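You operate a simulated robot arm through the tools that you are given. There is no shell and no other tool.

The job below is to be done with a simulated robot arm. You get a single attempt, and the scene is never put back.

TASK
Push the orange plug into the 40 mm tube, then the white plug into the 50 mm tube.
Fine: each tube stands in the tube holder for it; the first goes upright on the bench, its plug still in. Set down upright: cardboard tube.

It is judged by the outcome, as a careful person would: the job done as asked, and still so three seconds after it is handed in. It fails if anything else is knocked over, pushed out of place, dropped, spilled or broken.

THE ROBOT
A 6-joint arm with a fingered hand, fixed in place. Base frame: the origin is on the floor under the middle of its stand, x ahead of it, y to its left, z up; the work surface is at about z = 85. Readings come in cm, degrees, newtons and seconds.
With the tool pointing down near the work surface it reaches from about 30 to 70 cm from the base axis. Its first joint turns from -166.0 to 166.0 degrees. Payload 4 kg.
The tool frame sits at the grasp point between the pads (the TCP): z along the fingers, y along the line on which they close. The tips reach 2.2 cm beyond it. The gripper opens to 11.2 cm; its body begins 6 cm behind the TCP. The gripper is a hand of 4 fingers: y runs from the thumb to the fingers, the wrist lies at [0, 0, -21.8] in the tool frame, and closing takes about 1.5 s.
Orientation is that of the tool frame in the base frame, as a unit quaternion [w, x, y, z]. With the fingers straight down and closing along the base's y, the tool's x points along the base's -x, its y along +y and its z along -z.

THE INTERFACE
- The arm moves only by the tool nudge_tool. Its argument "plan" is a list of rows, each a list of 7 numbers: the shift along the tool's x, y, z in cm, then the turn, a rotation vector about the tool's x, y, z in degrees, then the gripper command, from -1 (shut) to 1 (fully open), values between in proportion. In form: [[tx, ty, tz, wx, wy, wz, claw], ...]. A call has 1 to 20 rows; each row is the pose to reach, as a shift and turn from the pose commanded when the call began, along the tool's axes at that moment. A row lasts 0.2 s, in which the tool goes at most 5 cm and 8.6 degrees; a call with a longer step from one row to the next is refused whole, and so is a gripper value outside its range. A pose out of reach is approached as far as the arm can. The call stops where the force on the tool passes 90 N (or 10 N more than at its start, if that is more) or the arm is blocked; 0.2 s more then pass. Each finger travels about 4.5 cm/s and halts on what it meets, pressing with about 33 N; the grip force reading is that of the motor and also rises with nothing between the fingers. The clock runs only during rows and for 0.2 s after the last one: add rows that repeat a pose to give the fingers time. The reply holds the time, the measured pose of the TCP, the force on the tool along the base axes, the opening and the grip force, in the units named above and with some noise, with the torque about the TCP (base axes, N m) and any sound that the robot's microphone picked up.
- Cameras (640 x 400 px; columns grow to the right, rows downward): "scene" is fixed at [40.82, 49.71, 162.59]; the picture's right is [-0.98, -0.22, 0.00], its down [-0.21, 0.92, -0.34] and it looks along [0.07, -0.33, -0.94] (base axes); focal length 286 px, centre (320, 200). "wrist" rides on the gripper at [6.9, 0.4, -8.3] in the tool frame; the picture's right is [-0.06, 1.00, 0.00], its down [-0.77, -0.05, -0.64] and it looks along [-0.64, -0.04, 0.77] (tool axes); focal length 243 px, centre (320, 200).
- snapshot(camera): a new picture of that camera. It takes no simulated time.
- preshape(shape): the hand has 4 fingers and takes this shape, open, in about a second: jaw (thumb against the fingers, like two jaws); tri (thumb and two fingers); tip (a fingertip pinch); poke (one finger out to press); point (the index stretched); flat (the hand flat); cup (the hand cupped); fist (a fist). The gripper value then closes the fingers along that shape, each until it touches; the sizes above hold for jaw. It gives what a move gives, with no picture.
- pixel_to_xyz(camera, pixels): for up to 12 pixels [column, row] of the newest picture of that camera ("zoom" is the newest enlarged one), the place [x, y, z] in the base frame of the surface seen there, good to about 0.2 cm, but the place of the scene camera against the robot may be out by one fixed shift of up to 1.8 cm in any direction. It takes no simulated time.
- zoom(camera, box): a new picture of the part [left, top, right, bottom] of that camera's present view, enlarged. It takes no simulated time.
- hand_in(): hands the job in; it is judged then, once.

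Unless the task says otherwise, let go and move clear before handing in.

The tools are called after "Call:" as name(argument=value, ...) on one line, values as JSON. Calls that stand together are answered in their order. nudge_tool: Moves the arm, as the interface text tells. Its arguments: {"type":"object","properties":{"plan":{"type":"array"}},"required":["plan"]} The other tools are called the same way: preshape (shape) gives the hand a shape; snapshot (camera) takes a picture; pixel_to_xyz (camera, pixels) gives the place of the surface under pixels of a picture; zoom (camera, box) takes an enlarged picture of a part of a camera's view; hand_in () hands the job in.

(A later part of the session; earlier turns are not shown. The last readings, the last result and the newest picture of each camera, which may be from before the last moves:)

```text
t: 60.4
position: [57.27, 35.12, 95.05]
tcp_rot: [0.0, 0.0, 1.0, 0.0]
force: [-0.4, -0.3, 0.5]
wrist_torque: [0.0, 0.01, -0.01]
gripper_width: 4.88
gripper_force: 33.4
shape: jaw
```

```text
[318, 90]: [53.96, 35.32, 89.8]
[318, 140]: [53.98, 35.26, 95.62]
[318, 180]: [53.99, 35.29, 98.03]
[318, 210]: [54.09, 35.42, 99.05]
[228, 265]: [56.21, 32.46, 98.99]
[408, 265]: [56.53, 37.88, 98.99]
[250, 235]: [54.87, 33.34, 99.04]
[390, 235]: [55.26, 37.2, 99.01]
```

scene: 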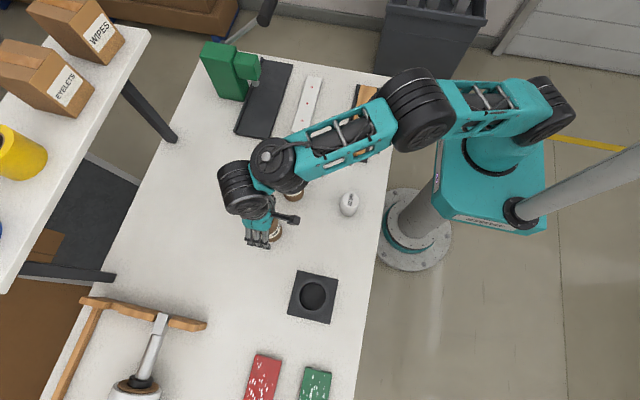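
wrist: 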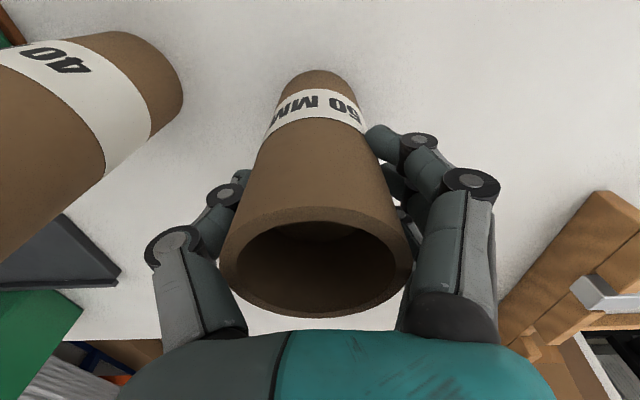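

The 50 MM tube is gripped at 33 N without shifting. I'll lift it straight up to z≈104, the height that was reachable here.

Call:
nudge_tool(plan=[[0, 0, -0.5, 0, 0, 0, -1], [0, 0, -1.5, 0, 0, 0, -1], [0, 0, -3, 0, 0, 0, -1], [0, 0, -5, 0, 0, 0, -1], [0, 0, -7, 0, 0, 0, -1], [0, 0, -8.5, 0, 0, 0, -1], [0, 0, -8.5, 0, 0, 0, -1]])

Call:
snapshot(camera="wrist")

Call:
snapshot(camera="scene")

Call:
zoom(camera="scene", box=[280, 260, 345, 335])

```text
t: 62.0
position: [57.28, 34.87, 103.6]
tcp_rot: [-0.001, -0.001, 1.0, 0.0]
force: [-0.2, 0.2, -1.0]
wrist_torque: [-0.01, 0.0, -0.02]
gripper_width: 4.88
gripper_force: 32.9
shape: jaw
```

```text
taken
```

wrist: 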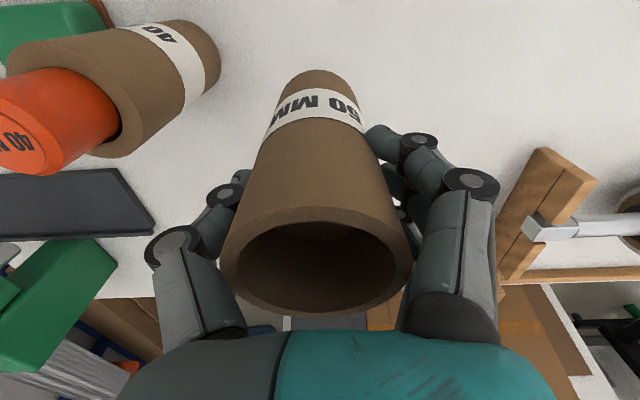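

```text
taken
```

scene: 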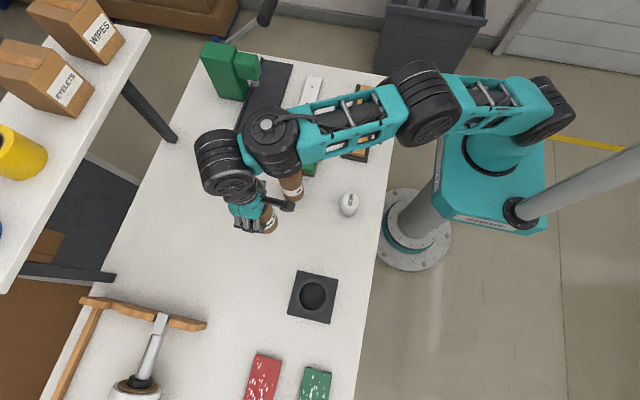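

```text
5.33 times, centred on (312, 298) of scene
```

zoom: 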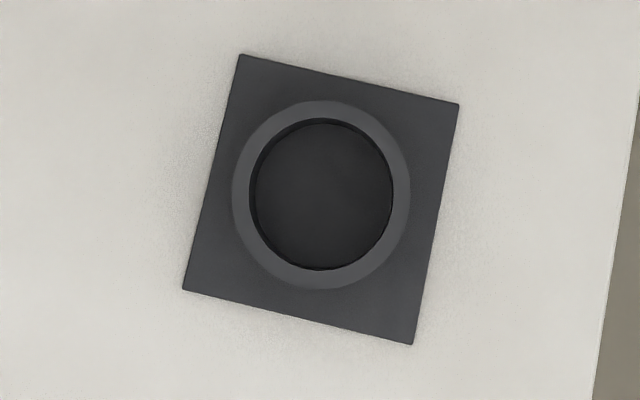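

The tube is lifted and the holder is empty and in place. I'll measure its collar and hole in the scene zoom, comparing with the plate corners for the camera's fixed shift.

Call:
pixel_to_xyz(camera="zoom", pixels=[[241, 194], [401, 195], [321, 109], [321, 279], [265, 135], [378, 135], [265, 254], [378, 254], [321, 195], [245, 60], [455, 105], [412, 340]])

Call:
pixel_to_xyz(camera="zoom", pixels=[[187, 288], [235, 194], [407, 195], [247, 194], [395, 195], [321, 115], [321, 274], [300, 195], [340, 195], [321, 103], [321, 287]])

Call:
pixel_to_xyz(camera="wrist", pixels=[[318, 75], [318, 90], [318, 140], [318, 180], [318, 210], [228, 265], [408, 265], [250, 235], [390, 235], [190, 60], [140, 130]])

Call:
nudge_tool(plan=[[0, 0, 0, 0, 0, 0, -1]])

```text
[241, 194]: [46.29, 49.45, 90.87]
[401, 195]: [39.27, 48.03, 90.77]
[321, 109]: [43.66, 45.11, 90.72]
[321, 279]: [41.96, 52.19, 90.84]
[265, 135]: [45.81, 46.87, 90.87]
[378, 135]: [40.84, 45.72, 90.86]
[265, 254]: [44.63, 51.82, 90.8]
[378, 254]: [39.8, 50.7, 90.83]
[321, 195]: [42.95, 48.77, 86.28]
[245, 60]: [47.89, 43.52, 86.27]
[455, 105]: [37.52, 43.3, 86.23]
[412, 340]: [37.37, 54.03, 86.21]
```

```text
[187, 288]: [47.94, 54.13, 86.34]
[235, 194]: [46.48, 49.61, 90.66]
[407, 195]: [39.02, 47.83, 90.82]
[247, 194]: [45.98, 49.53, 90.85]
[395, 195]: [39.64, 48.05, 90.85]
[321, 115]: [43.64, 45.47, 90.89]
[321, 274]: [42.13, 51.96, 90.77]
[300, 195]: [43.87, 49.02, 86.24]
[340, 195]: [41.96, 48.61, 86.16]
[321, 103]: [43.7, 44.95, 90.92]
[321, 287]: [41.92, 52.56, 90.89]
```

```text
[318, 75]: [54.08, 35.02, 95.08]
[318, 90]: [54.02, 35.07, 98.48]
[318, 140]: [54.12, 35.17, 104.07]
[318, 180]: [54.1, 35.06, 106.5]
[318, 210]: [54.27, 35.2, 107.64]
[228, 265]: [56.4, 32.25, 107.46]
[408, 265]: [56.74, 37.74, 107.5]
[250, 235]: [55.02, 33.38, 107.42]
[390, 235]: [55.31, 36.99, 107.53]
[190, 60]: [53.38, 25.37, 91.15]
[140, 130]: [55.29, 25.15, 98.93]
```

```text
t: 62.4
position: [57.13, 34.85, 103.5]
tcp_rot: [0.0, 0.0, 1.0, 0.0]
force: [-0.3, -0.4, -0.8]
wrist_torque: [-0.01, -0.02, 0.0]
gripper_width: 4.89
gripper_force: 32.9
shape: jaw
```

The holder hole is centred at about (42.04, 49.1) after removing the camera shift, its collar top is at z≈90.0 and its inner radius is about 3.2, giving 2 mm clearance. The tube hangs plumb, so I'll carry it over while rising slightly.

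Call:
nudge_tool(plan=[[1.5, 1.4, -0.3, 0, 0, 0, -1], [3.4, 3.2, -0.7, 0, 0, 0, -1], [5.7, 5.3, -1.2, 0, 0, 0, -1], [8, 7.5, -1.6, 0, 0, 0, -1], [10.3, 9.7, -2, 0, 0, 0, -1], [12.5, 11.7, -2, 0, 0, 0, -1], [14.2, 13.3, -2, 0, 0, 0, -1], [15.1, 14.2, -2, 0, 0, 0, -1], [15.1, 14.2, -2, 0, 0, 0, -1]])

Call:
nudge_tool(plan=[[0, 0, 0, 0, 0, 0, -1]])

Call:
nudge_tool(plan=[[0, 0, 0, 0, 0, 0, -1]])

Call:
snapshot(camera="wrist")

Call:
zoom(camera="wrist", box=[240, 0, 400, 160])

```text
t: 64.4
position: [42.19, 49.34, 105.61]
tcp_rot: [0.0, 0.001, 1.0, 0.0]
force: [0.8, 1.3, -0.9]
wrist_torque: [0.03, 0.01, 0.0]
gripper_width: 4.86
gripper_force: 33.3
shape: jaw
```

```text
t: 64.8
position: [42.22, 49.38, 105.66]
tcp_rot: [0.001, 0.0, 1.0, 0.001]
force: [0.5, -0.9, -1.0]
wrist_torque: [-0.01, 0.02, -0.02]
gripper_width: 4.85
gripper_force: 32.8
shape: jaw
```

```text
t: 65.2
position: [42.1, 49.37, 105.66]
tcp_rot: [0.0, 0.0, 1.0, 0.001]
force: [0.1, -0.2, -0.9]
wrist_torque: [0.01, 0.02, 0.01]
gripper_width: 4.84
gripper_force: 32.7
shape: jaw
```

```text
taken
```

wrist: 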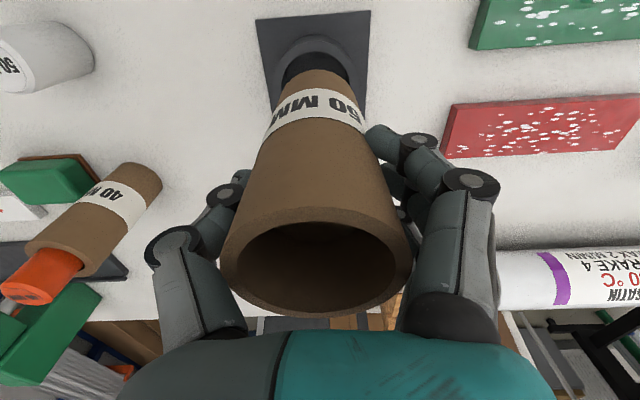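

```text
2.50 times, centred on (320, 80) of wrist
```

zoom: 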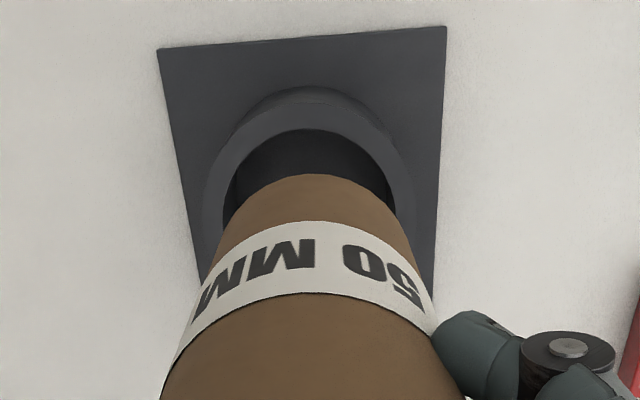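

TCP averages (42.17, 49.36, 105.64); from the apexes in the zoom (hole at (310, 128), tube end at (312, 174)) the tube needs about −0.15 in y and almost nothing in x. I'll correct and lower until the tube's base is just above the collar.

Call:
nudge_tool(plan=[[0.03, -0.15, 0, 0, 0, 0, -1], [0.03, -0.15, 1.5, 0, 0, 0, -1], [0.03, -0.15, 3, 0, 0, 0, -1], [0.03, -0.15, 4.6, 0, 0, 0, -1], [0.03, -0.15, 4.6, 0, 0, 0, -1]])

Call:
nudge_tool(plan=[[0, 0, 0, 0, 0, 0, -1]])

Call:
nudge_tool(plan=[[0, 0, 0, 0, 0, 0, -1]])

Call:
snapshot(camera="wrist")

Call:
zoom(camera="wrist", box=[270, 30, 370, 120])

```text
t: 66.4
position: [42.07, 48.77, 100.95]
tcp_rot: [0.001, 0.0, 1.0, 0.0]
force: [0.1, -0.1, -0.9]
wrist_torque: [0.03, 0.02, 0.01]
gripper_width: 4.86
gripper_force: 33.2
shape: jaw
```

```text
t: 66.8
position: [42.06, 48.82, 101.06]
tcp_rot: [-0.001, 0.0, 1.0, -0.001]
force: [0.0, 0.4, -0.8]
wrist_torque: [0.0, 0.0, 0.03]
gripper_width: 4.88
gripper_force: 32.8
shape: jaw
```

```text
t: 67.2
position: [42.05, 48.84, 101.08]
tcp_rot: [-0.001, 0.0, 1.0, 0.0]
force: [0.0, 0.4, -1.5]
wrist_torque: [0.02, -0.01, 0.03]
gripper_width: 4.85
gripper_force: 33.0
shape: jaw
```

```text
taken
```

wrist: 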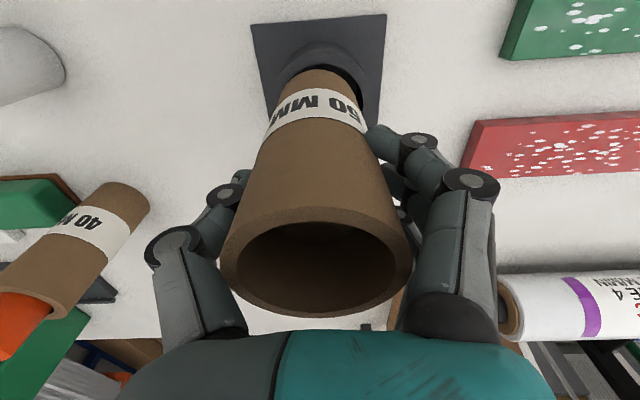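

```text
4.44 times, centred on (320, 75) of wrist
```

zoom: 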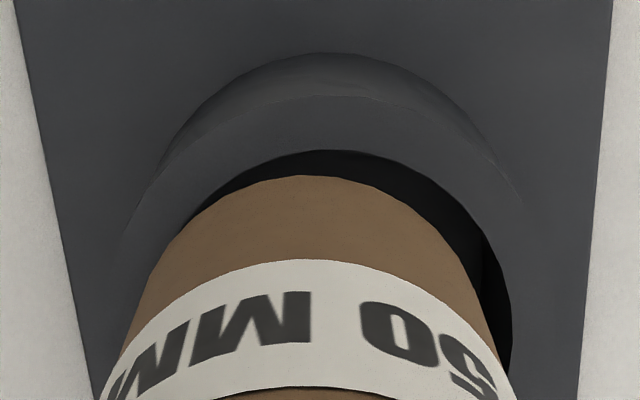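

TCP is now (42.06, 48.81, 101.03); the gap shows at the right of the tube (500, 290), and the apexes (hole 330, tube 312) call for about +0.28 in y. I'll correct that.

Call:
nudge_tool(plan=[[-0.02, 0.28, 0, 0, 0, 0, -1], [-0.02, 0.28, 0, 0, 0, 0, -1]])

Call:
nudge_tool(plan=[[0, 0, 0, 0, 0, 0, -1]])

Call:
snapshot(camera="wrist")

Call:
zoom(camera="wrist", box=[270, 30, 370, 120])

```text
t: 67.8
position: [42.06, 49.11, 100.92]
tcp_rot: [-0.001, 0.0, 1.0, 0.001]
force: [0.6, -0.5, -1.1]
wrist_torque: [-0.02, -0.01, -0.03]
gripper_width: 4.87
gripper_force: 33.2
shape: jaw
```

```text
t: 68.2
position: [42.06, 49.08, 101.03]
tcp_rot: [0.0, 0.0, 1.0, 0.0]
force: [0.2, 0.1, -1.7]
wrist_torque: [0.01, 0.0, 0.04]
gripper_width: 4.85
gripper_force: 33.2
shape: jaw
```

```text
taken
```

wrist: 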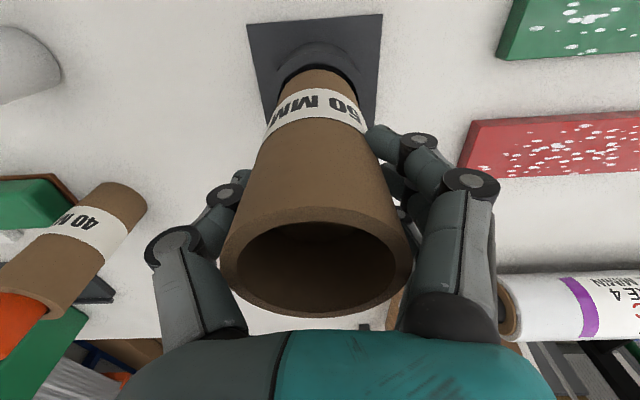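

```text
4.44 times, centred on (320, 75) of wrist
```

zoom: 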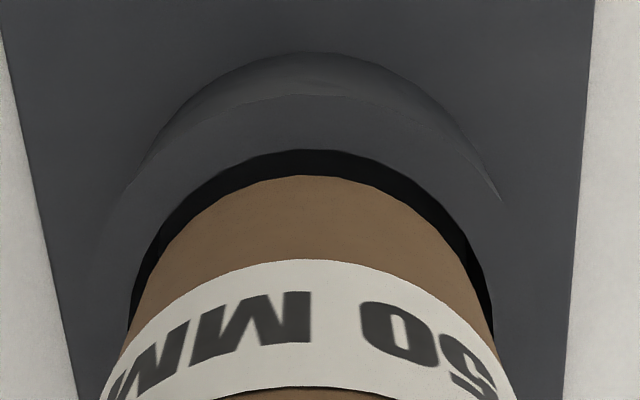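

The gap is now even on both sides of the tube. I'll descend slowly into the collar and watch the force.

Call:
nudge_tool(plan=[[0, 0, 0.4, 0, 0, 0, -1], [0, 0, 0.8, 0, 0, 0, -1], [0, 0, 1.2, 0, 0, 0, -1], [0, 0, 1.6, 0, 0, 0, -1], [0, 0, 2.0, 0, 0, 0, -1]])

Call:
nudge_tool(plan=[[0, 0, 0, 0, 0, 0, -1]])

Call:
snapshot(camera="wrist")

Call:
zoom(camera="wrist", box=[270, 30, 370, 120])

```text
t: 69.4
position: [42.06, 49.17, 98.87]
tcp_rot: [0.0, 0.001, 1.0, 0.0]
force: [0.3, 0.4, -1.2]
wrist_torque: [0.02, -0.04, 0.03]
gripper_width: 4.86
gripper_force: 32.6
shape: jaw
```

```text
t: 69.8
position: [42.04, 49.28, 99.01]
tcp_rot: [0.0, 0.001, 1.0, -0.001]
force: [-0.7, -0.2, -0.9]
wrist_torque: [0.03, 0.02, -0.01]
gripper_width: 4.85
gripper_force: 33.2
shape: jaw
```

```text
taken
```

wrist: 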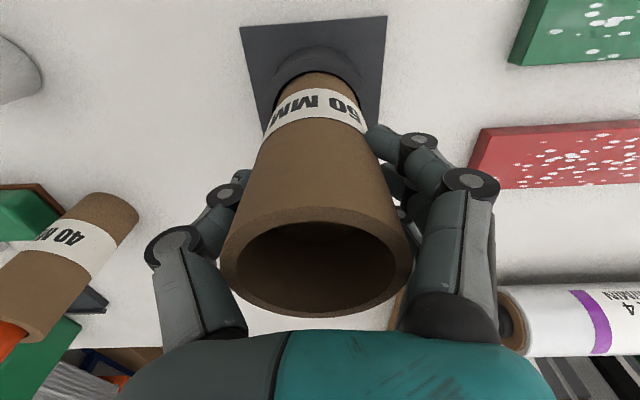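

```text
4.44 times, centred on (320, 75) of wrist
```

zoom: 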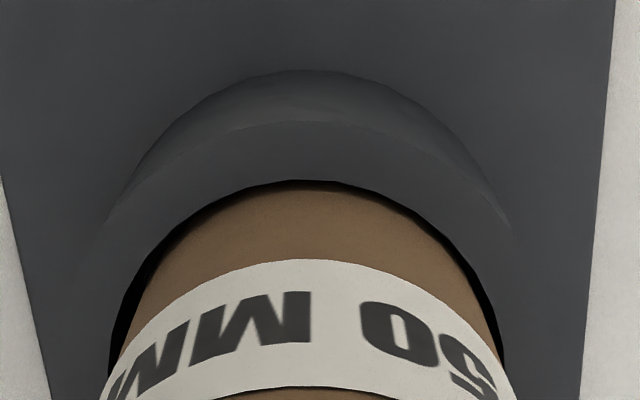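

The tube has entered the collar by about 1 cm without contact. I'll nudge y by −0.06 and continue down.

Call:
nudge_tool(plan=[[0, -0.06, 0.4, 0, 0, 0, -1], [0, -0.06, 0.8, 0, 0, 0, -1], [0, -0.06, 1.2, 0, 0, 0, -1], [0, -0.06, 1.6, 0, 0, 0, -1], [0, -0.06, 2.0, 0, 0, 0, -1], [0, -0.06, 2.4, 0, 0, 0, -1]])

Call:
nudge_tool(plan=[[0, 0, 0, 0, 0, 0, -1]])

Call:
snapshot(camera="wrist")

Call:
zoom(camera="wrist", box=[270, 30, 370, 120])

```text
t: 71.2
position: [42.07, 49.08, 96.51]
tcp_rot: [0.001, 0.0, 1.0, -0.001]
force: [-0.7, 0.7, -0.6]
wrist_torque: [0.03, -0.01, 0.01]
gripper_width: 4.9
gripper_force: 32.9
shape: jaw
```

```text
t: 71.6
position: [41.96, 49.17, 96.62]
tcp_rot: [0.0, 0.0, 1.0, 0.0]
force: [-0.6, -0.4, -0.6]
wrist_torque: [0.02, -0.01, -0.03]
gripper_width: 4.87
gripper_force: 33.2
shape: jaw
```

```text
taken
```

wrist: 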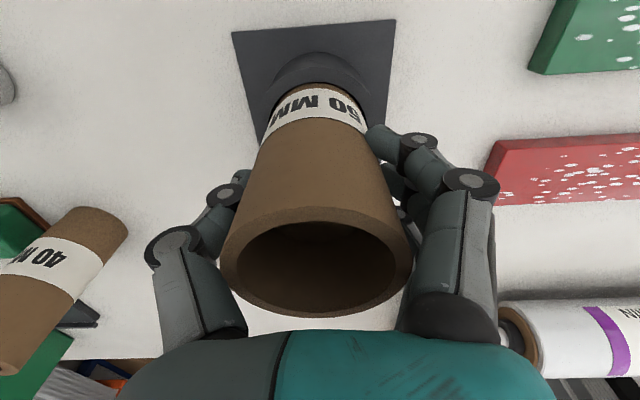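

```text
4.44 times, centred on (320, 75) of wrist
```

zoom: 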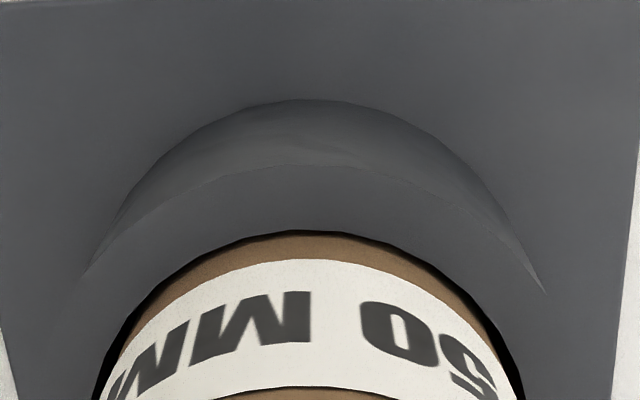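

The tube is well inside the collar at TCP z≈96.55 with no force; about 1.1 cm remains. I'll step down until it rests on the holder's floor.

Call:
nudge_tool(plan=[[0, 0, 0.3, 0, 0, 0, -1], [0, 0, 0.6, 0, 0, 0, -1], [0, 0, 0.9, 0, 0, 0, -1]])

Call:
nudge_tool(plan=[[0, 0, 0.1, 0, 0, 0, -1], [0, 0, 0.1, 0, 0, 0, -1]])

Call:
nudge_tool(plan=[[0, 0, 0.1, 0, 0, 0, -1], [0, 0, 0.1, 0, 0, 0, -1]])

```text
t: 72.4
position: [42.08, 49.11, 95.8]
tcp_rot: [0.0, 0.0, 1.0, 0.0]
force: [0.4, 0.5, -1.2]
wrist_torque: [0.01, -0.01, 0.02]
gripper_width: 4.82
gripper_force: 33.1
shape: jaw
```

```text
t: 73.0
position: [42.18, 49.12, 95.7]
tcp_rot: [0.0, 0.0, 1.0, 0.0]
force: [-0.2, 0.1, -0.8]
wrist_torque: [-0.05, 0.01, -0.01]
gripper_width: 4.86
gripper_force: 33.1
shape: jaw
```

```text
t: 73.6
position: [41.96, 49.27, 95.47]
tcp_rot: [0.0, 0.0, 1.0, 0.0]
force: [0.9, 0.4, -1.5]
wrist_torque: [-0.01, 0.04, 0.01]
gripper_width: 4.88
gripper_force: 32.1
shape: jaw
```

Call:
nudge_tool(plan=[[0, 0, 0.1, 0, 0, 0, -1], [0, 0, 0.1, 0, 0, 0, -1]])

Call:
nudge_tool(plan=[[0, 0, 0.1, 0, 0, 0, -1], [0, 0, 0.1, 0, 0, 0, -1]])

Call:
snapshot(camera="wrist")

Call:
pixel_to_xyz(camera="wrist", pixels=[[318, 140], [318, 180], [318, 211], [225, 265], [408, 265], [250, 232], [390, 235], [260, 300], [370, 300]])

```text
t: 74.2
position: [42.06, 49.17, 95.28]
tcp_rot: [0.0, 0.0, 1.0, 0.0]
force: [-0.9, -1.6, 4.7]
wrist_torque: [-0.02, -0.03, 0.01]
gripper_width: 4.87
gripper_force: 32.9
shape: jaw
```

```text
t: 74.8
position: [42.08, 49.12, 95.36]
tcp_rot: [0.001, 0.0, 1.0, 0.0]
force: [0.4, -0.3, 11.9]
wrist_torque: [0.03, 0.01, 0.01]
gripper_width: 4.9
gripper_force: 32.8
shape: jaw
```

```text
taken
```

wrist: 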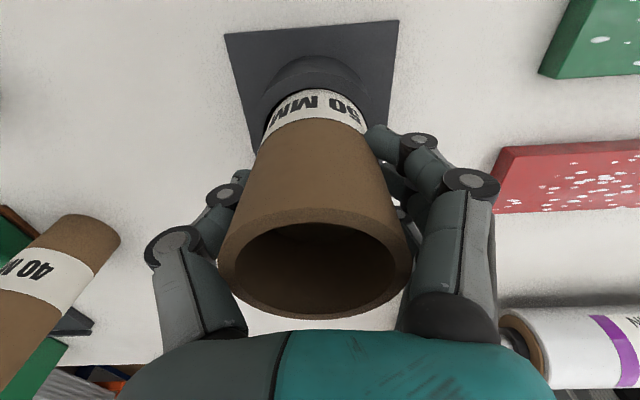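

```text
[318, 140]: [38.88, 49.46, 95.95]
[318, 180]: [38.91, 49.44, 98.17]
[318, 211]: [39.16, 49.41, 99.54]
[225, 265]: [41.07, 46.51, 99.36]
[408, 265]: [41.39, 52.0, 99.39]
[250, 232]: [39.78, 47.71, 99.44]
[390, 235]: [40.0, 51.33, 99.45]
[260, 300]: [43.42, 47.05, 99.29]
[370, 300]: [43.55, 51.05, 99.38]
```

Upward force of 12 N and a rim at z≈99.4 confirm the tube is seated in the holder. I'll relieve the pressure, open gradually, and rise.

Call:
nudge_tool(plan=[[0, 0, -0.1, 0, 0, 0, -1], [0, 0, -0.1, 0, 0, 0, -0.3], [0, 0, -0.1, 0, 0, 0, -0.1], [0, 0, -0.1, 0, 0, 0, 0], [0, 0, -0.1, 0, 0, 0, 0.1], [0, 0, -0.1, 0, 0, 0, 0.2], [0, 0, -0.1, 0, 0, 0, 0.35], [0, 0, -0.1, 0, 0, 0, 0.5], [0, 0, -0.1, 0, 0, 0, 0.7], [0, 0, -0.1, 0, 0, 0, 0.7], [0, 0, -0.1, 0, 0, 0, 0.7]])

Call:
snapshot(camera="wrist")

```text
t: 77.2
position: [42.02, 49.21, 95.32]
tcp_rot: [0.0, 0.0, 1.0, -0.001]
force: [-0.2, 1.5, 0.4]
wrist_torque: [0.01, 0.01, -0.03]
gripper_width: 9.49
gripper_force: 0.1
shape: jaw
```

```text
taken
```

wrist: 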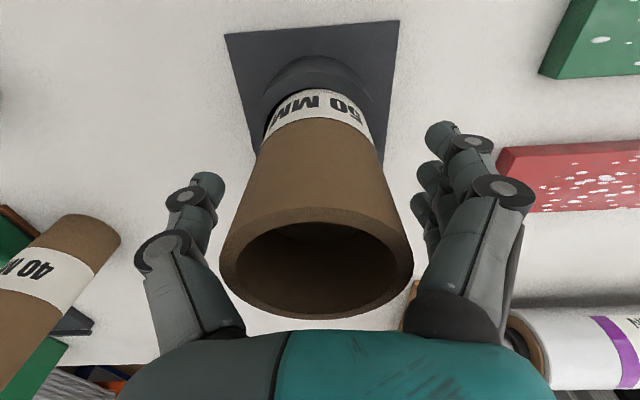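

The tube stands in the holder by itself. I'll rise clear and back off to measure its rim centre precisely for the white plug.

Call:
nudge_tool(plan=[[0, 0, -1, 0, 0, 0, 0.7], [0, 0, -3, 0, 0, 0, 0.7], [0, 0, -6, 0, 0, 0, 0.7], [0, 0, -10, 0, 0, 0, 0.7], [0, 0, -14, 0, 0, 0, 0.7], [4, 0, -16, 0, 0, 0, 0.7], [8, 0, -16.5, 0, 0, 0, 0.7], [8, 0, -16.5, 0, 0, 0, 0.7]])

Call:
snapshot(camera="wrist")

Call:
zoom(camera="wrist", box=[260, 100, 400, 220])

```text
t: 79.0
position: [34.04, 49.44, 112.34]
tcp_rot: [0.0, 0.0, 1.0, -0.001]
force: [-0.4, -0.1, 0.6]
wrist_torque: [0.01, 0.0, -0.02]
gripper_width: 9.49
gripper_force: 0.0
shape: jaw
```

```text
taken
```

wrist: 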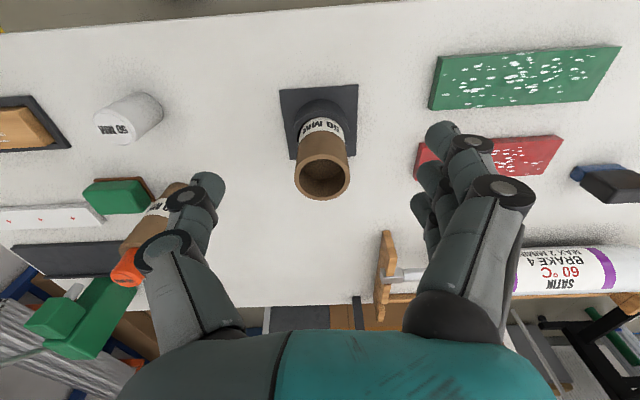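

```text
3.33 times, centred on (330, 160) of wrist
```

zoom: 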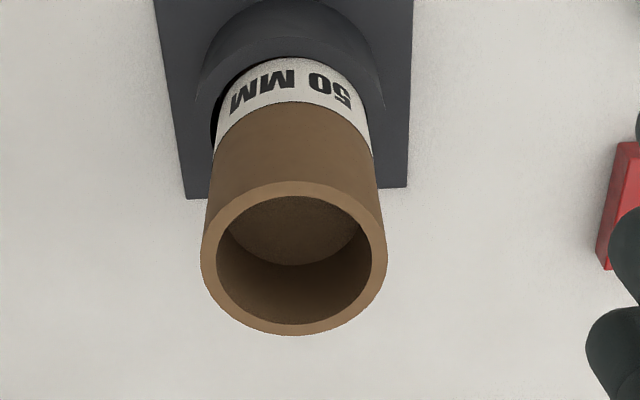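

Call:
pixel_to_xyz(camera="zoom", pixels=[[209, 258], [380, 258], [294, 189], [294, 328], [237, 210], [352, 210], [237, 312], [352, 312], [294, 225], [294, 250], [294, 130], [294, 290]])

Call:
pixel_to_xyz(camera="wrist", pixels=[[112, 128], [95, 128], [130, 128], [112, 118], [112, 138], [282, 92], [356, 86], [291, 159], [353, 155], [165, 195], [150, 230], [125, 270]])

```text
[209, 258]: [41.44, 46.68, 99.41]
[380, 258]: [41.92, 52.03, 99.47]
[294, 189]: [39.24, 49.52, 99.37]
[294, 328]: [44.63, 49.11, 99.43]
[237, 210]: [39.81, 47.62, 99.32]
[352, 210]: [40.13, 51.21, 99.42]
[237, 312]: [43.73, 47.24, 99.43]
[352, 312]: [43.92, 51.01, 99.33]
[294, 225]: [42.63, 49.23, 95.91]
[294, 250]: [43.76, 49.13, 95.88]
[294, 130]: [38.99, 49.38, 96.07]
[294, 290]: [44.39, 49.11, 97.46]
```

```text
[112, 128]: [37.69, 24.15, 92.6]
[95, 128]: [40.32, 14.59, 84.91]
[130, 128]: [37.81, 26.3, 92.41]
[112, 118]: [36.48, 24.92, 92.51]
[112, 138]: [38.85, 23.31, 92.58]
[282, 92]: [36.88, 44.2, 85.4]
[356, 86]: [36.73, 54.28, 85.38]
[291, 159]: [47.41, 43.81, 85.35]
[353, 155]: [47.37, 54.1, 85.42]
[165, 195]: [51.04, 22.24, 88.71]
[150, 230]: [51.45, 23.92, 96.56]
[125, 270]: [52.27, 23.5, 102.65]
```

The 50 MM tube's bore is centred at about (41.95, 49.28), rim at z=99.4, floor at z=95.9. Now I'll go behind the white plug at (112, 128) to measure it closely.

Call:
nudge_tool(plan=[[0, -4, 0, 0, 0, 0, 0.5], [0, -8.5, 0, 0, 0, 0, 0.5], [0, -13, 0, 0, 0, 0, 0.5], [0, -17.5, 0, 0, 0, 0, 0.5], [0.3, -22, 2, 0, 0, 0, 0.5], [0.6, -25.1, 5, 0, 0, 0, 0.5], [0.6, -25.1, 7.7, 0, 0, 0, 0.5], [0.6, -25.1, 7.7, 0, 0, 0, 0.5]])

Call:
snapshot(camera="wrist")

Call:
zoom(camera="wrist", box=[270, 90, 380, 190])

```text
t: 80.8
position: [33.29, 24.14, 104.33]
tcp_rot: [0.001, 0.0, 1.0, 0.0]
force: [-0.4, -0.9, -0.1]
wrist_torque: [0.01, 0.03, -0.04]
gripper_width: 8.42
gripper_force: 0.1
shape: jaw
```

```text
taken
```

wrist: 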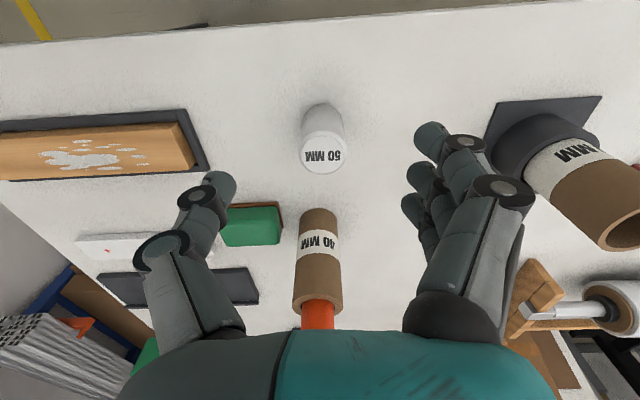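

```text
4.00 times, centred on (325, 140) of wrist
```

zoom: 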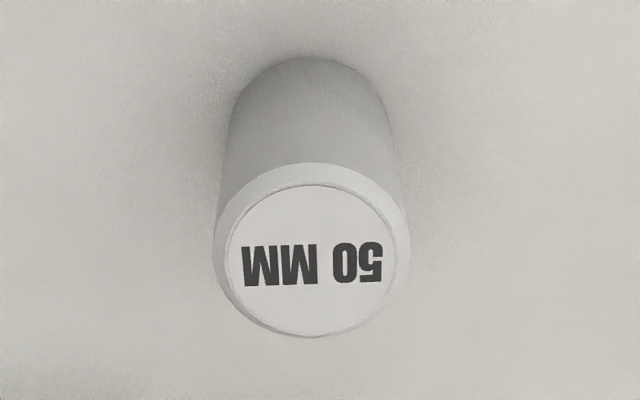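

Call:
pixel_to_xyz(camera="zoom", pixels=[[228, 260], [392, 260], [310, 190], [310, 332], [260, 205], [362, 205], [260, 315], [362, 315], [310, 262], [310, 100], [310, 130], [310, 150]])

Call:
nudge_tool(plan=[[0, 0, 0, 0, 0, 0, 0.5]])

```text
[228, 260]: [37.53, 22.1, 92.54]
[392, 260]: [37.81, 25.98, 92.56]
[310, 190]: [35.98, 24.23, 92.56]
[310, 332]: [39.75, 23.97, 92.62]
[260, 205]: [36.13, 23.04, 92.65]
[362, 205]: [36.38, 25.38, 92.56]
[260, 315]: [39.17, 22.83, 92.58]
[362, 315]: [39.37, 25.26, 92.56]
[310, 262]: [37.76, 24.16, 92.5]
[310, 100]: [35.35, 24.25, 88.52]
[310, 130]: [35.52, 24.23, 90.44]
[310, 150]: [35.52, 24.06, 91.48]
```

```text
t: 81.2
position: [33.13, 24.05, 104.33]
tcp_rot: [0.0, 0.0, 1.0, 0.0]
force: [-0.9, -0.2, 0.9]
wrist_torque: [0.03, 0.01, -0.01]
gripper_width: 8.41
gripper_force: 0.0
shape: jaw
```

The white plug's centre is (37.87, 24.1), radius about 2.4, top z=92.55. I'll move above it and check alignment before descending.

Call:
nudge_tool(plan=[[-2.4, 0, 2, 0, 0, 0, 0.5], [-4.67, 0, 4.8, 0, 0, 0, 0.5], [-4.67, 0, 4.8, 0, 0, 0, 0.5]])

Call:
nudge_tool(plan=[[0, 0, 0, 0, 0, 0, 0.5]])

Call:
nudge_tool(plan=[[0, 0, 0, 0, 0, 0, 0.5]])

Call:
snapshot(camera="wrist")

```text
t: 82.0
position: [38.17, 24.09, 99.57]
tcp_rot: [0.0, 0.0, 1.0, 0.0]
force: [0.3, 0.7, 0.8]
wrist_torque: [-0.02, 0.0, 0.0]
gripper_width: 8.43
gripper_force: 0.1
shape: jaw
```

```text
t: 82.4
position: [38.16, 24.01, 99.57]
tcp_rot: [0.0, 0.0, 1.0, 0.0]
force: [0.3, -0.5, 0.0]
wrist_torque: [-0.01, 0.0, -0.01]
gripper_width: 8.45
gripper_force: 0.1
shape: jaw
```

```text
t: 82.8
position: [38.02, 23.98, 99.55]
tcp_rot: [0.0, 0.0, 1.0, 0.0]
force: [-0.2, -0.2, -0.4]
wrist_torque: [-0.01, 0.0, 0.03]
gripper_width: 8.45
gripper_force: 0.1
shape: jaw
```

```text
taken
```

wrist: 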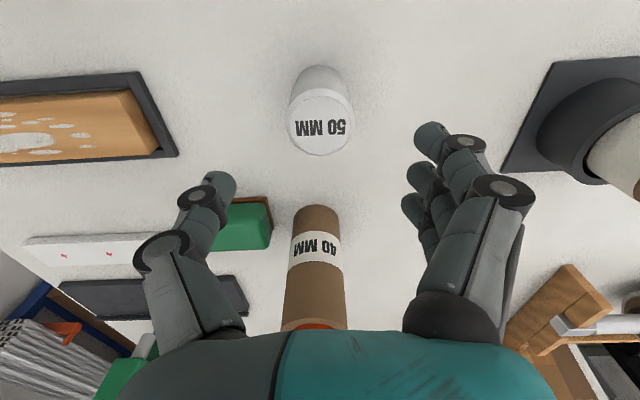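

TCP averages (38.12, 24.03, 99.56). I'll shift −0.22 in x and +0.07 in y and descend to z≈91.

Call:
nudge_tool(plan=[[0.22, 0.07, 0, 0, 0, 0, 0.5], [0.22, 0.07, 3, 0, 0, 0, 0.5], [0.22, 0.07, 6, 0, 0, 0, 0.5], [0.22, 0.07, 8.4, 0, 0, 0, 0.5], [0.22, 0.07, 8.4, 0, 0, 0, 0.5]])

Call:
nudge_tool(plan=[[0, 0, 0, 0, 0, 0, 0.5]])

Call:
nudge_tool(plan=[[0, 0, 0, 0, 0, 0, 0.5]])

Call:
snapshot(camera="wrist")

Call:
pixel_to_xyz(camera="wrist", pixels=[[320, 222], [280, 222], [360, 222], [320, 195], [320, 245], [320, 150], [320, 170]])

```text
t: 84.0
position: [37.86, 24.18, 91.02]
tcp_rot: [0.0, 0.0, 1.0, -0.001]
force: [0.2, 1.0, 0.1]
wrist_torque: [-0.01, 0.0, 0.01]
gripper_width: 8.4
gripper_force: 0.1
shape: jaw
```

```text
t: 84.4
position: [37.98, 24.26, 91.0]
tcp_rot: [0.0, 0.001, 1.0, 0.001]
force: [0.4, 0.0, 0.1]
wrist_torque: [0.0, -0.04, 0.04]
gripper_width: 8.42
gripper_force: 0.0
shape: jaw
```

```text
t: 84.8
position: [37.89, 24.1, 91.06]
tcp_rot: [0.0, 0.0, 1.0, 0.0]
force: [0.5, 0.1, 0.3]
wrist_torque: [-0.01, 0.02, 0.01]
gripper_width: 8.43
gripper_force: 0.0
shape: jaw
```

```text
taken
```

wrist: 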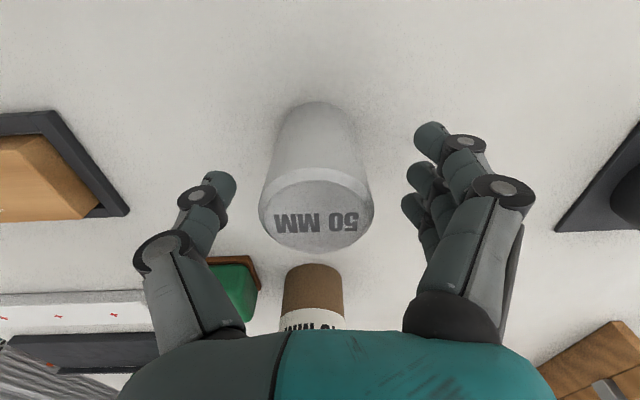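

```text
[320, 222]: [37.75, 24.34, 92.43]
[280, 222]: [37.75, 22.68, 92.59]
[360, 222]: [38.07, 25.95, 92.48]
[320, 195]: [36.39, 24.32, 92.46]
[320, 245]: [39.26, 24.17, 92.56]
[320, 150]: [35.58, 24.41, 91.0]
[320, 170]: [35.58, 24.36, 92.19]
```

The plug is nearly centred between the fingers (disc centre column ~316), about 0.1 towards −y. I'll correct that and close gradually.

Call:
nudge_tool(plan=[[0, -0.11, 0, 0, 0, 0, 0.5], [0, -0.11, 0, 0, 0, 0, 0.35], [0, -0.11, 0, 0, 0, 0, 0.2], [0, -0.11, 0, 0, 0, 0, 0.1], [0, -0.11, 0, 0, 0, 0, 0.05], [0, -0.11, 0, 0, 0, 0, 0], [0, -0.11, 0, 0, 0, 0, -0.05], [0, -0.11, 0, 0, 0, 0, -0.1], [0, -0.11, 0, 0, 0, 0, -0.15], [0, -0.11, 0, 0, 0, 0, -0.2], [0, -0.11, 0, 0, 0, 0, -0.4], [0, -0.11, 0, 0, 0, 0, -0.7], [0, -0.11, 0, 0, 0, 0, -1], [0, -0.11, 0, 0, 0, 0, -1], [0, -0.11, 0, 0, 0, 0, -1]])

Call:
snapshot(camera="wrist")

```text
t: 88.0
position: [37.87, 23.96, 91.02]
tcp_rot: [0.0, 0.0, 1.0, -0.001]
force: [-0.4, -0.8, 0.7]
wrist_torque: [-0.01, -0.03, -0.02]
gripper_width: 3.47
gripper_force: 33.2
shape: jaw
```

```text
taken
```

wrist: 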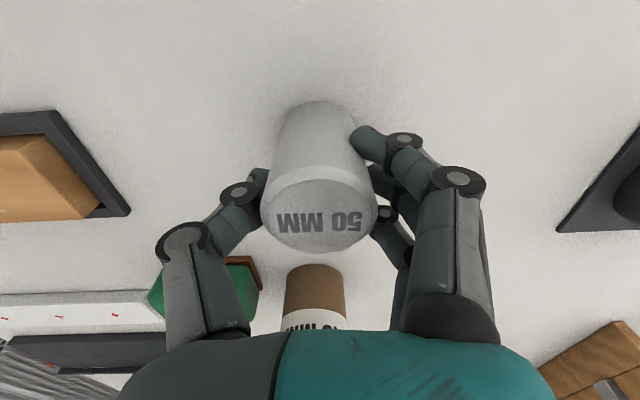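

The white plug is gripped at 33 N and still upright. I'll lift slightly and check its pose in the hand.

Call:
nudge_tool(plan=[[0, 0, -0.5, 0, 0, 0, -1], [0, 0, -1.5, 0, 0, 0, -1], [0, 0, -3, 0, 0, 0, -1], [0, 0, -3, 0, 0, 0, -1]])

Call:
nudge_tool(plan=[[0, 0, 0, 0, 0, 0, -1]])

Call:
snapshot(camera="wrist")

Call:
zoom(camera="wrist", box=[220, 90, 420, 260])

Call:
pixel_to_xyz(camera="zoom", pixels=[[312, 60], [312, 90], [312, 120], [312, 160], [250, 300], [390, 300], [318, 225], [318, 365], [318, 300], [280, 110], [345, 110]])

```text
t: 89.0
position: [37.96, 24.11, 94.03]
tcp_rot: [0.0, 0.0, 1.0, 0.0]
force: [-0.1, -0.4, -0.7]
wrist_torque: [0.02, -0.02, -0.03]
gripper_width: 3.48
gripper_force: 32.8
shape: jaw
```

```text
t: 89.4
position: [37.95, 24.05, 94.08]
tcp_rot: [0.0, 0.001, 1.0, 0.001]
force: [-0.3, 0.3, -1.0]
wrist_torque: [0.01, -0.05, 0.05]
gripper_width: 3.49
gripper_force: 33.4
shape: jaw
```

```text
taken
```

wrist: 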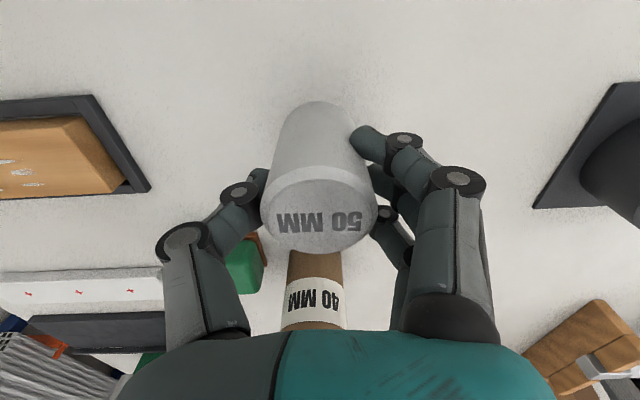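

```text
2.35 times, centred on (320, 175) of wrist
```

zoom: 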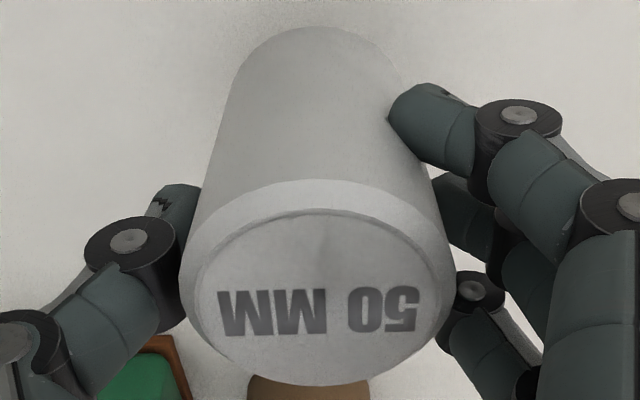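

```text
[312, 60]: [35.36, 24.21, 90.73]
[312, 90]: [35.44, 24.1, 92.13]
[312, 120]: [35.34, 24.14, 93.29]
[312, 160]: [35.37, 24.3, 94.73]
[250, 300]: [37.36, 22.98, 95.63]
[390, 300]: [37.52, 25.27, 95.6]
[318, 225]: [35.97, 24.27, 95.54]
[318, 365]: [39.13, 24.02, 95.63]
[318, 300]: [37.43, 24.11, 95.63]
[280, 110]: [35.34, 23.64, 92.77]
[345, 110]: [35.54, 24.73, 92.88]
```

The white plug is upright in the hand, its centre offset about −0.16 in x and 0 in y from the TCP. I'll raise it and carry it above the 50 MM tube, aiming the TCP at (42.1, 49.28).

Call:
nudge_tool(plan=[[0, 0, -4, 0, 0, 0, -1], [0, 0, -8, 0, 0, 0, -1], [0, 0, -12, 0, 0, 0, -1], [0, 0, -13.5, 0, 0, 0, -1], [-0.6, 3.6, -13.5, 0, 0, 0, -1], [-1.2, 7.2, -13.5, 0, 0, 0, -1], [-1.8, 10.8, -13.5, 0, 0, 0, -1], [-2.4, 14.4, -13.5, 0, 0, 0, -1], [-3, 18, -13.5, 0, 0, 0, -1], [-3.6, 21.6, -13.5, 0, 0, 0, -1], [-4.15, 25.2, -13.5, 0, 0, 0, -1], [-4.15, 25.2, -13.5, 0, 0, 0, -1], [-4.15, 25.2, -13.5, 0, 0, 0, -1]])

Call:
nudge_tool(plan=[[0, 0, 0, 0, 0, 0, -1]])

Call:
nudge_tool(plan=[[0, 0, 0, 0, 0, 0, -1]])

Call:
snapshot(camera="wrist")

Call:
zoom(camera="wrist", box=[270, 70, 370, 150])

```text
t: 92.2
position: [42.2, 49.2, 107.67]
tcp_rot: [-0.001, 0.001, 1.0, 0.001]
force: [0.0, -0.2, -0.1]
wrist_torque: [0.03, -0.01, 0.01]
gripper_width: 3.44
gripper_force: 32.8
shape: jaw
```

```text
t: 92.6
position: [42.28, 49.13, 107.68]
tcp_rot: [0.0, 0.0, 1.0, 0.0]
force: [0.8, 0.5, -0.5]
wrist_torque: [-0.01, 0.02, -0.03]
gripper_width: 3.43
gripper_force: 33.4
shape: jaw
```

```text
t: 93.0
position: [42.28, 49.12, 107.57]
tcp_rot: [0.0, 0.0, 1.0, 0.0]
force: [-0.7, 0.4, -1.6]
wrist_torque: [0.02, 0.02, 0.03]
gripper_width: 3.45
gripper_force: 32.6
shape: jaw
```

```text
taken
```

wrist: 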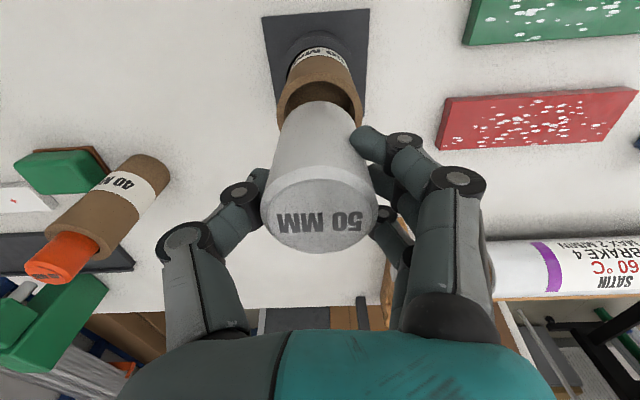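

```text
5.00 times, centred on (320, 110) of wrist
```

zoom: 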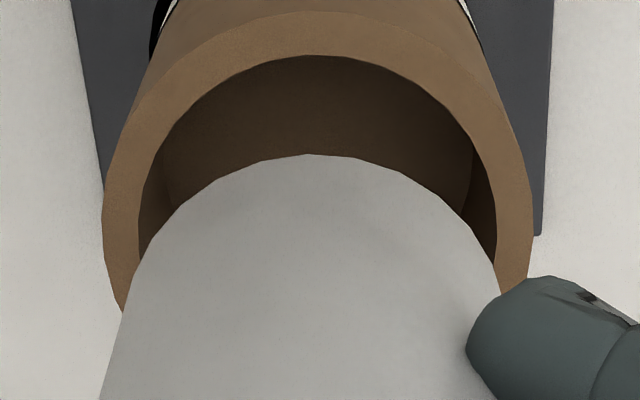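

TCP averages (42.25, 49.15, 107.64). From the zoom apexes (bore (315, 55), plug end (313, 155)), the bore centre is about (41.9, 49.25). I'll measure the plug's surface and rim directly to confirm.

Call:
pixel_to_xyz(camera="zoom", pixels=[[313, 200], [313, 260], [313, 320], [313, 370], [250, 300], [375, 300], [315, 35], [120, 200], [515, 200], [145, 120], [480, 110], [315, 45]])

Call:
pixel_to_xyz(camera="wrist", pixels=[[319, 218], [285, 218], [352, 218], [319, 190], [319, 245]])

```text
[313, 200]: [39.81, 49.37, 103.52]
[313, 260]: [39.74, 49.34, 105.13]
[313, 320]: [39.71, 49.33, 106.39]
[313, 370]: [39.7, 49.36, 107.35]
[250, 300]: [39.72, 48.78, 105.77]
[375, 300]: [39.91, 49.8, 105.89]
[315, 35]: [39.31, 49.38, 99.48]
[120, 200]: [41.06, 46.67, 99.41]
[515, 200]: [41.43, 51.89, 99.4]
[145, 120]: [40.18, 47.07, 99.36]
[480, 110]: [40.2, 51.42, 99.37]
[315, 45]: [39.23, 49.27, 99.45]
```

```text
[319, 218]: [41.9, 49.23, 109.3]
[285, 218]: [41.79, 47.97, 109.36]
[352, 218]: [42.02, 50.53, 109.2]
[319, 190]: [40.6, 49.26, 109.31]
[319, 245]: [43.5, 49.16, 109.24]
```

The plug's centre is about (42.13, 49.22) against the bore at about (41.97, 49.27). I'll shift −0.15 in x and +0.05 in y, and lower to just above the rim.

Call:
nudge_tool(plan=[[0.15, 0.05, 0, 0, 0, 0, -1], [0.15, 0.05, 0.8, 0, 0, 0, -1], [0.15, 0.05, 1.6, 0, 0, 0, -1], [0.15, 0.05, 1.6, 0, 0, 0, -1]])

Call:
nudge_tool(plan=[[0, 0, 0, 0, 0, 0, -1]])

Call:
nudge_tool(plan=[[0, 0, 0, 0, 0, 0, -1]])

Call:
snapshot(camera="wrist")

Call:
zoom(camera="wrist", box=[270, 70, 370, 150])

Call:
pixel_to_xyz(camera="zoom", pixels=[[313, 200], [313, 260], [313, 320], [313, 370]])

```text
t: 94.0
position: [41.95, 49.19, 105.92]
tcp_rot: [0.0, 0.0, 1.0, 0.0]
force: [-0.5, 0.3, -1.4]
wrist_torque: [0.01, -0.03, -0.02]
gripper_width: 3.47
gripper_force: 33.1
shape: jaw
```

```text
t: 94.4
position: [41.83, 49.08, 106.04]
tcp_rot: [0.0, 0.0, 1.0, 0.001]
force: [0.1, -0.2, -1.5]
wrist_torque: [-0.01, 0.0, 0.01]
gripper_width: 3.46
gripper_force: 32.6
shape: jaw
```

```text
t: 94.8
position: [41.93, 49.16, 105.95]
tcp_rot: [0.0, -0.001, 1.0, 0.0]
force: [0.3, 0.5, -0.5]
wrist_torque: [0.04, -0.03, 0.01]
gripper_width: 3.44
gripper_force: 32.9
shape: jaw
```

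```text
taken
```

wrist: 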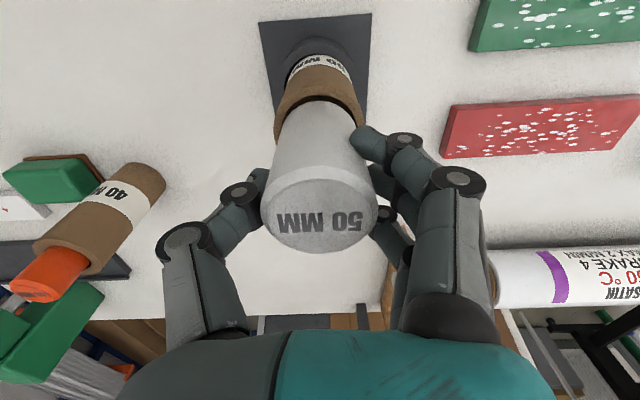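

```text
5.00 times, centred on (320, 110) of wrist
```

zoom: 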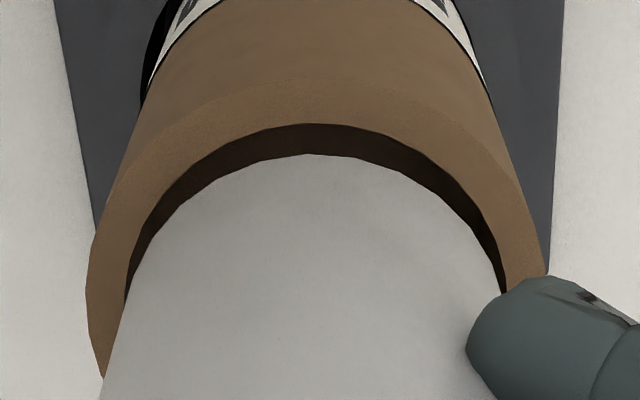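

```text
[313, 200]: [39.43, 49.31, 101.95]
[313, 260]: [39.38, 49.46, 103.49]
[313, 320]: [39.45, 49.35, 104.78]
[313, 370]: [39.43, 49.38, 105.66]
```

The gap looks nearly even, with the plug about 0.08 short in x (front surface 39.42, bore front edge 39.36). I'll nudge +0.09 in x and +0.04 in y and start the insertion slowly.

Call:
nudge_tool(plan=[[-0.09, 0.04, 0, 0, 0, 0, -1], [-0.09, 0.04, 0.3, 0, 0, 0, -1], [-0.09, 0.04, 0.6, 0, 0, 0, -1], [-0.09, 0.04, 0.9, 0, 0, 0, -1], [-0.09, 0.04, 1.2, 0, 0, 0, -1]])

Call:
nudge_tool(plan=[[0, 0, 0, 0, 0, 0, -1]])

Call:
snapshot(camera="wrist")

Call:
zoom(camera="wrist", box=[270, 70, 370, 150])

```text
t: 96.0
position: [42.07, 49.3, 104.69]
tcp_rot: [0.0, 0.001, 1.0, 0.0]
force: [0.0, 0.1, -1.3]
wrist_torque: [-0.02, 0.0, -0.02]
gripper_width: 3.45
gripper_force: 33.7
shape: jaw
```

```text
t: 96.4
position: [41.86, 49.46, 104.75]
tcp_rot: [0.0, 0.001, 1.0, 0.0]
force: [0.1, 0.2, -0.6]
wrist_torque: [0.0, 0.02, 0.02]
gripper_width: 3.46
gripper_force: 33.0
shape: jaw
```

```text
taken
```

wrist: 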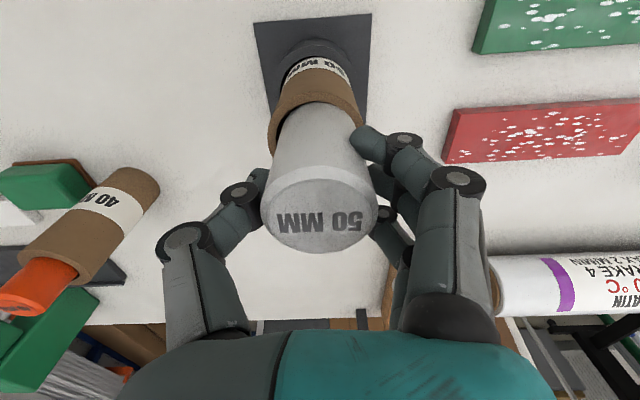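

```text
5.00 times, centred on (320, 110) of wrist
```

zoom: 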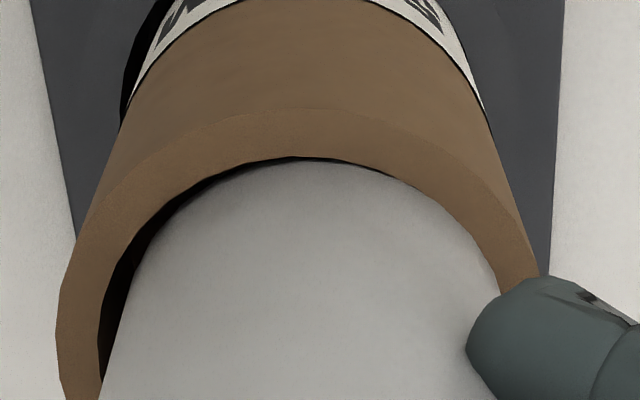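

The plug has entered by about 0.7 cm without force, but the gap is all at the left (130, 260), so I'll nudge y by −0.1 to centre it before going further.

Call:
nudge_tool(plan=[[-0.04, -0.11, 0, 0, 0, 0, -1], [-0.04, -0.11, 0, 0, 0, 0, -1]])

Call:
nudge_tool(plan=[[0, 0, 0, 0, 0, 0, -1]])

Call:
zoom(camera="wrist", box=[270, 70, 370, 150])

```text
t: 97.0
position: [42.02, 49.27, 104.53]
tcp_rot: [0.0, 0.0, 1.0, 0.0]
force: [0.3, 0.1, -1.0]
wrist_torque: [0.01, 0.01, 0.01]
gripper_width: 3.46
gripper_force: 33.2
shape: jaw
```

```text
t: 97.4
position: [42.06, 49.32, 104.66]
tcp_rot: [0.0, 0.0, 1.0, 0.0]
force: [0.4, -0.7, -0.9]
wrist_torque: [0.0, 0.0, -0.02]
gripper_width: 3.46
gripper_force: 33.0
shape: jaw
```

```text
5.00 times, centred on (320, 110) of wrist
```

zoom: 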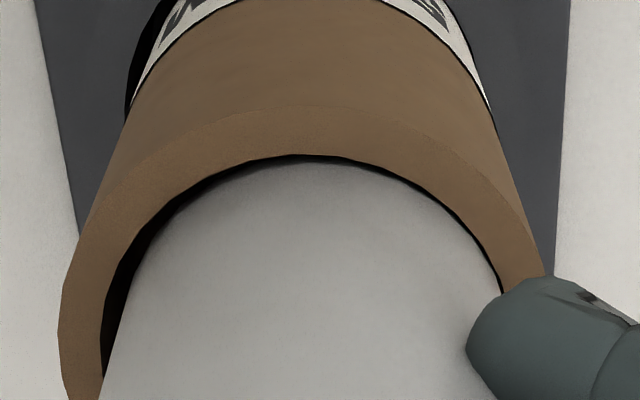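

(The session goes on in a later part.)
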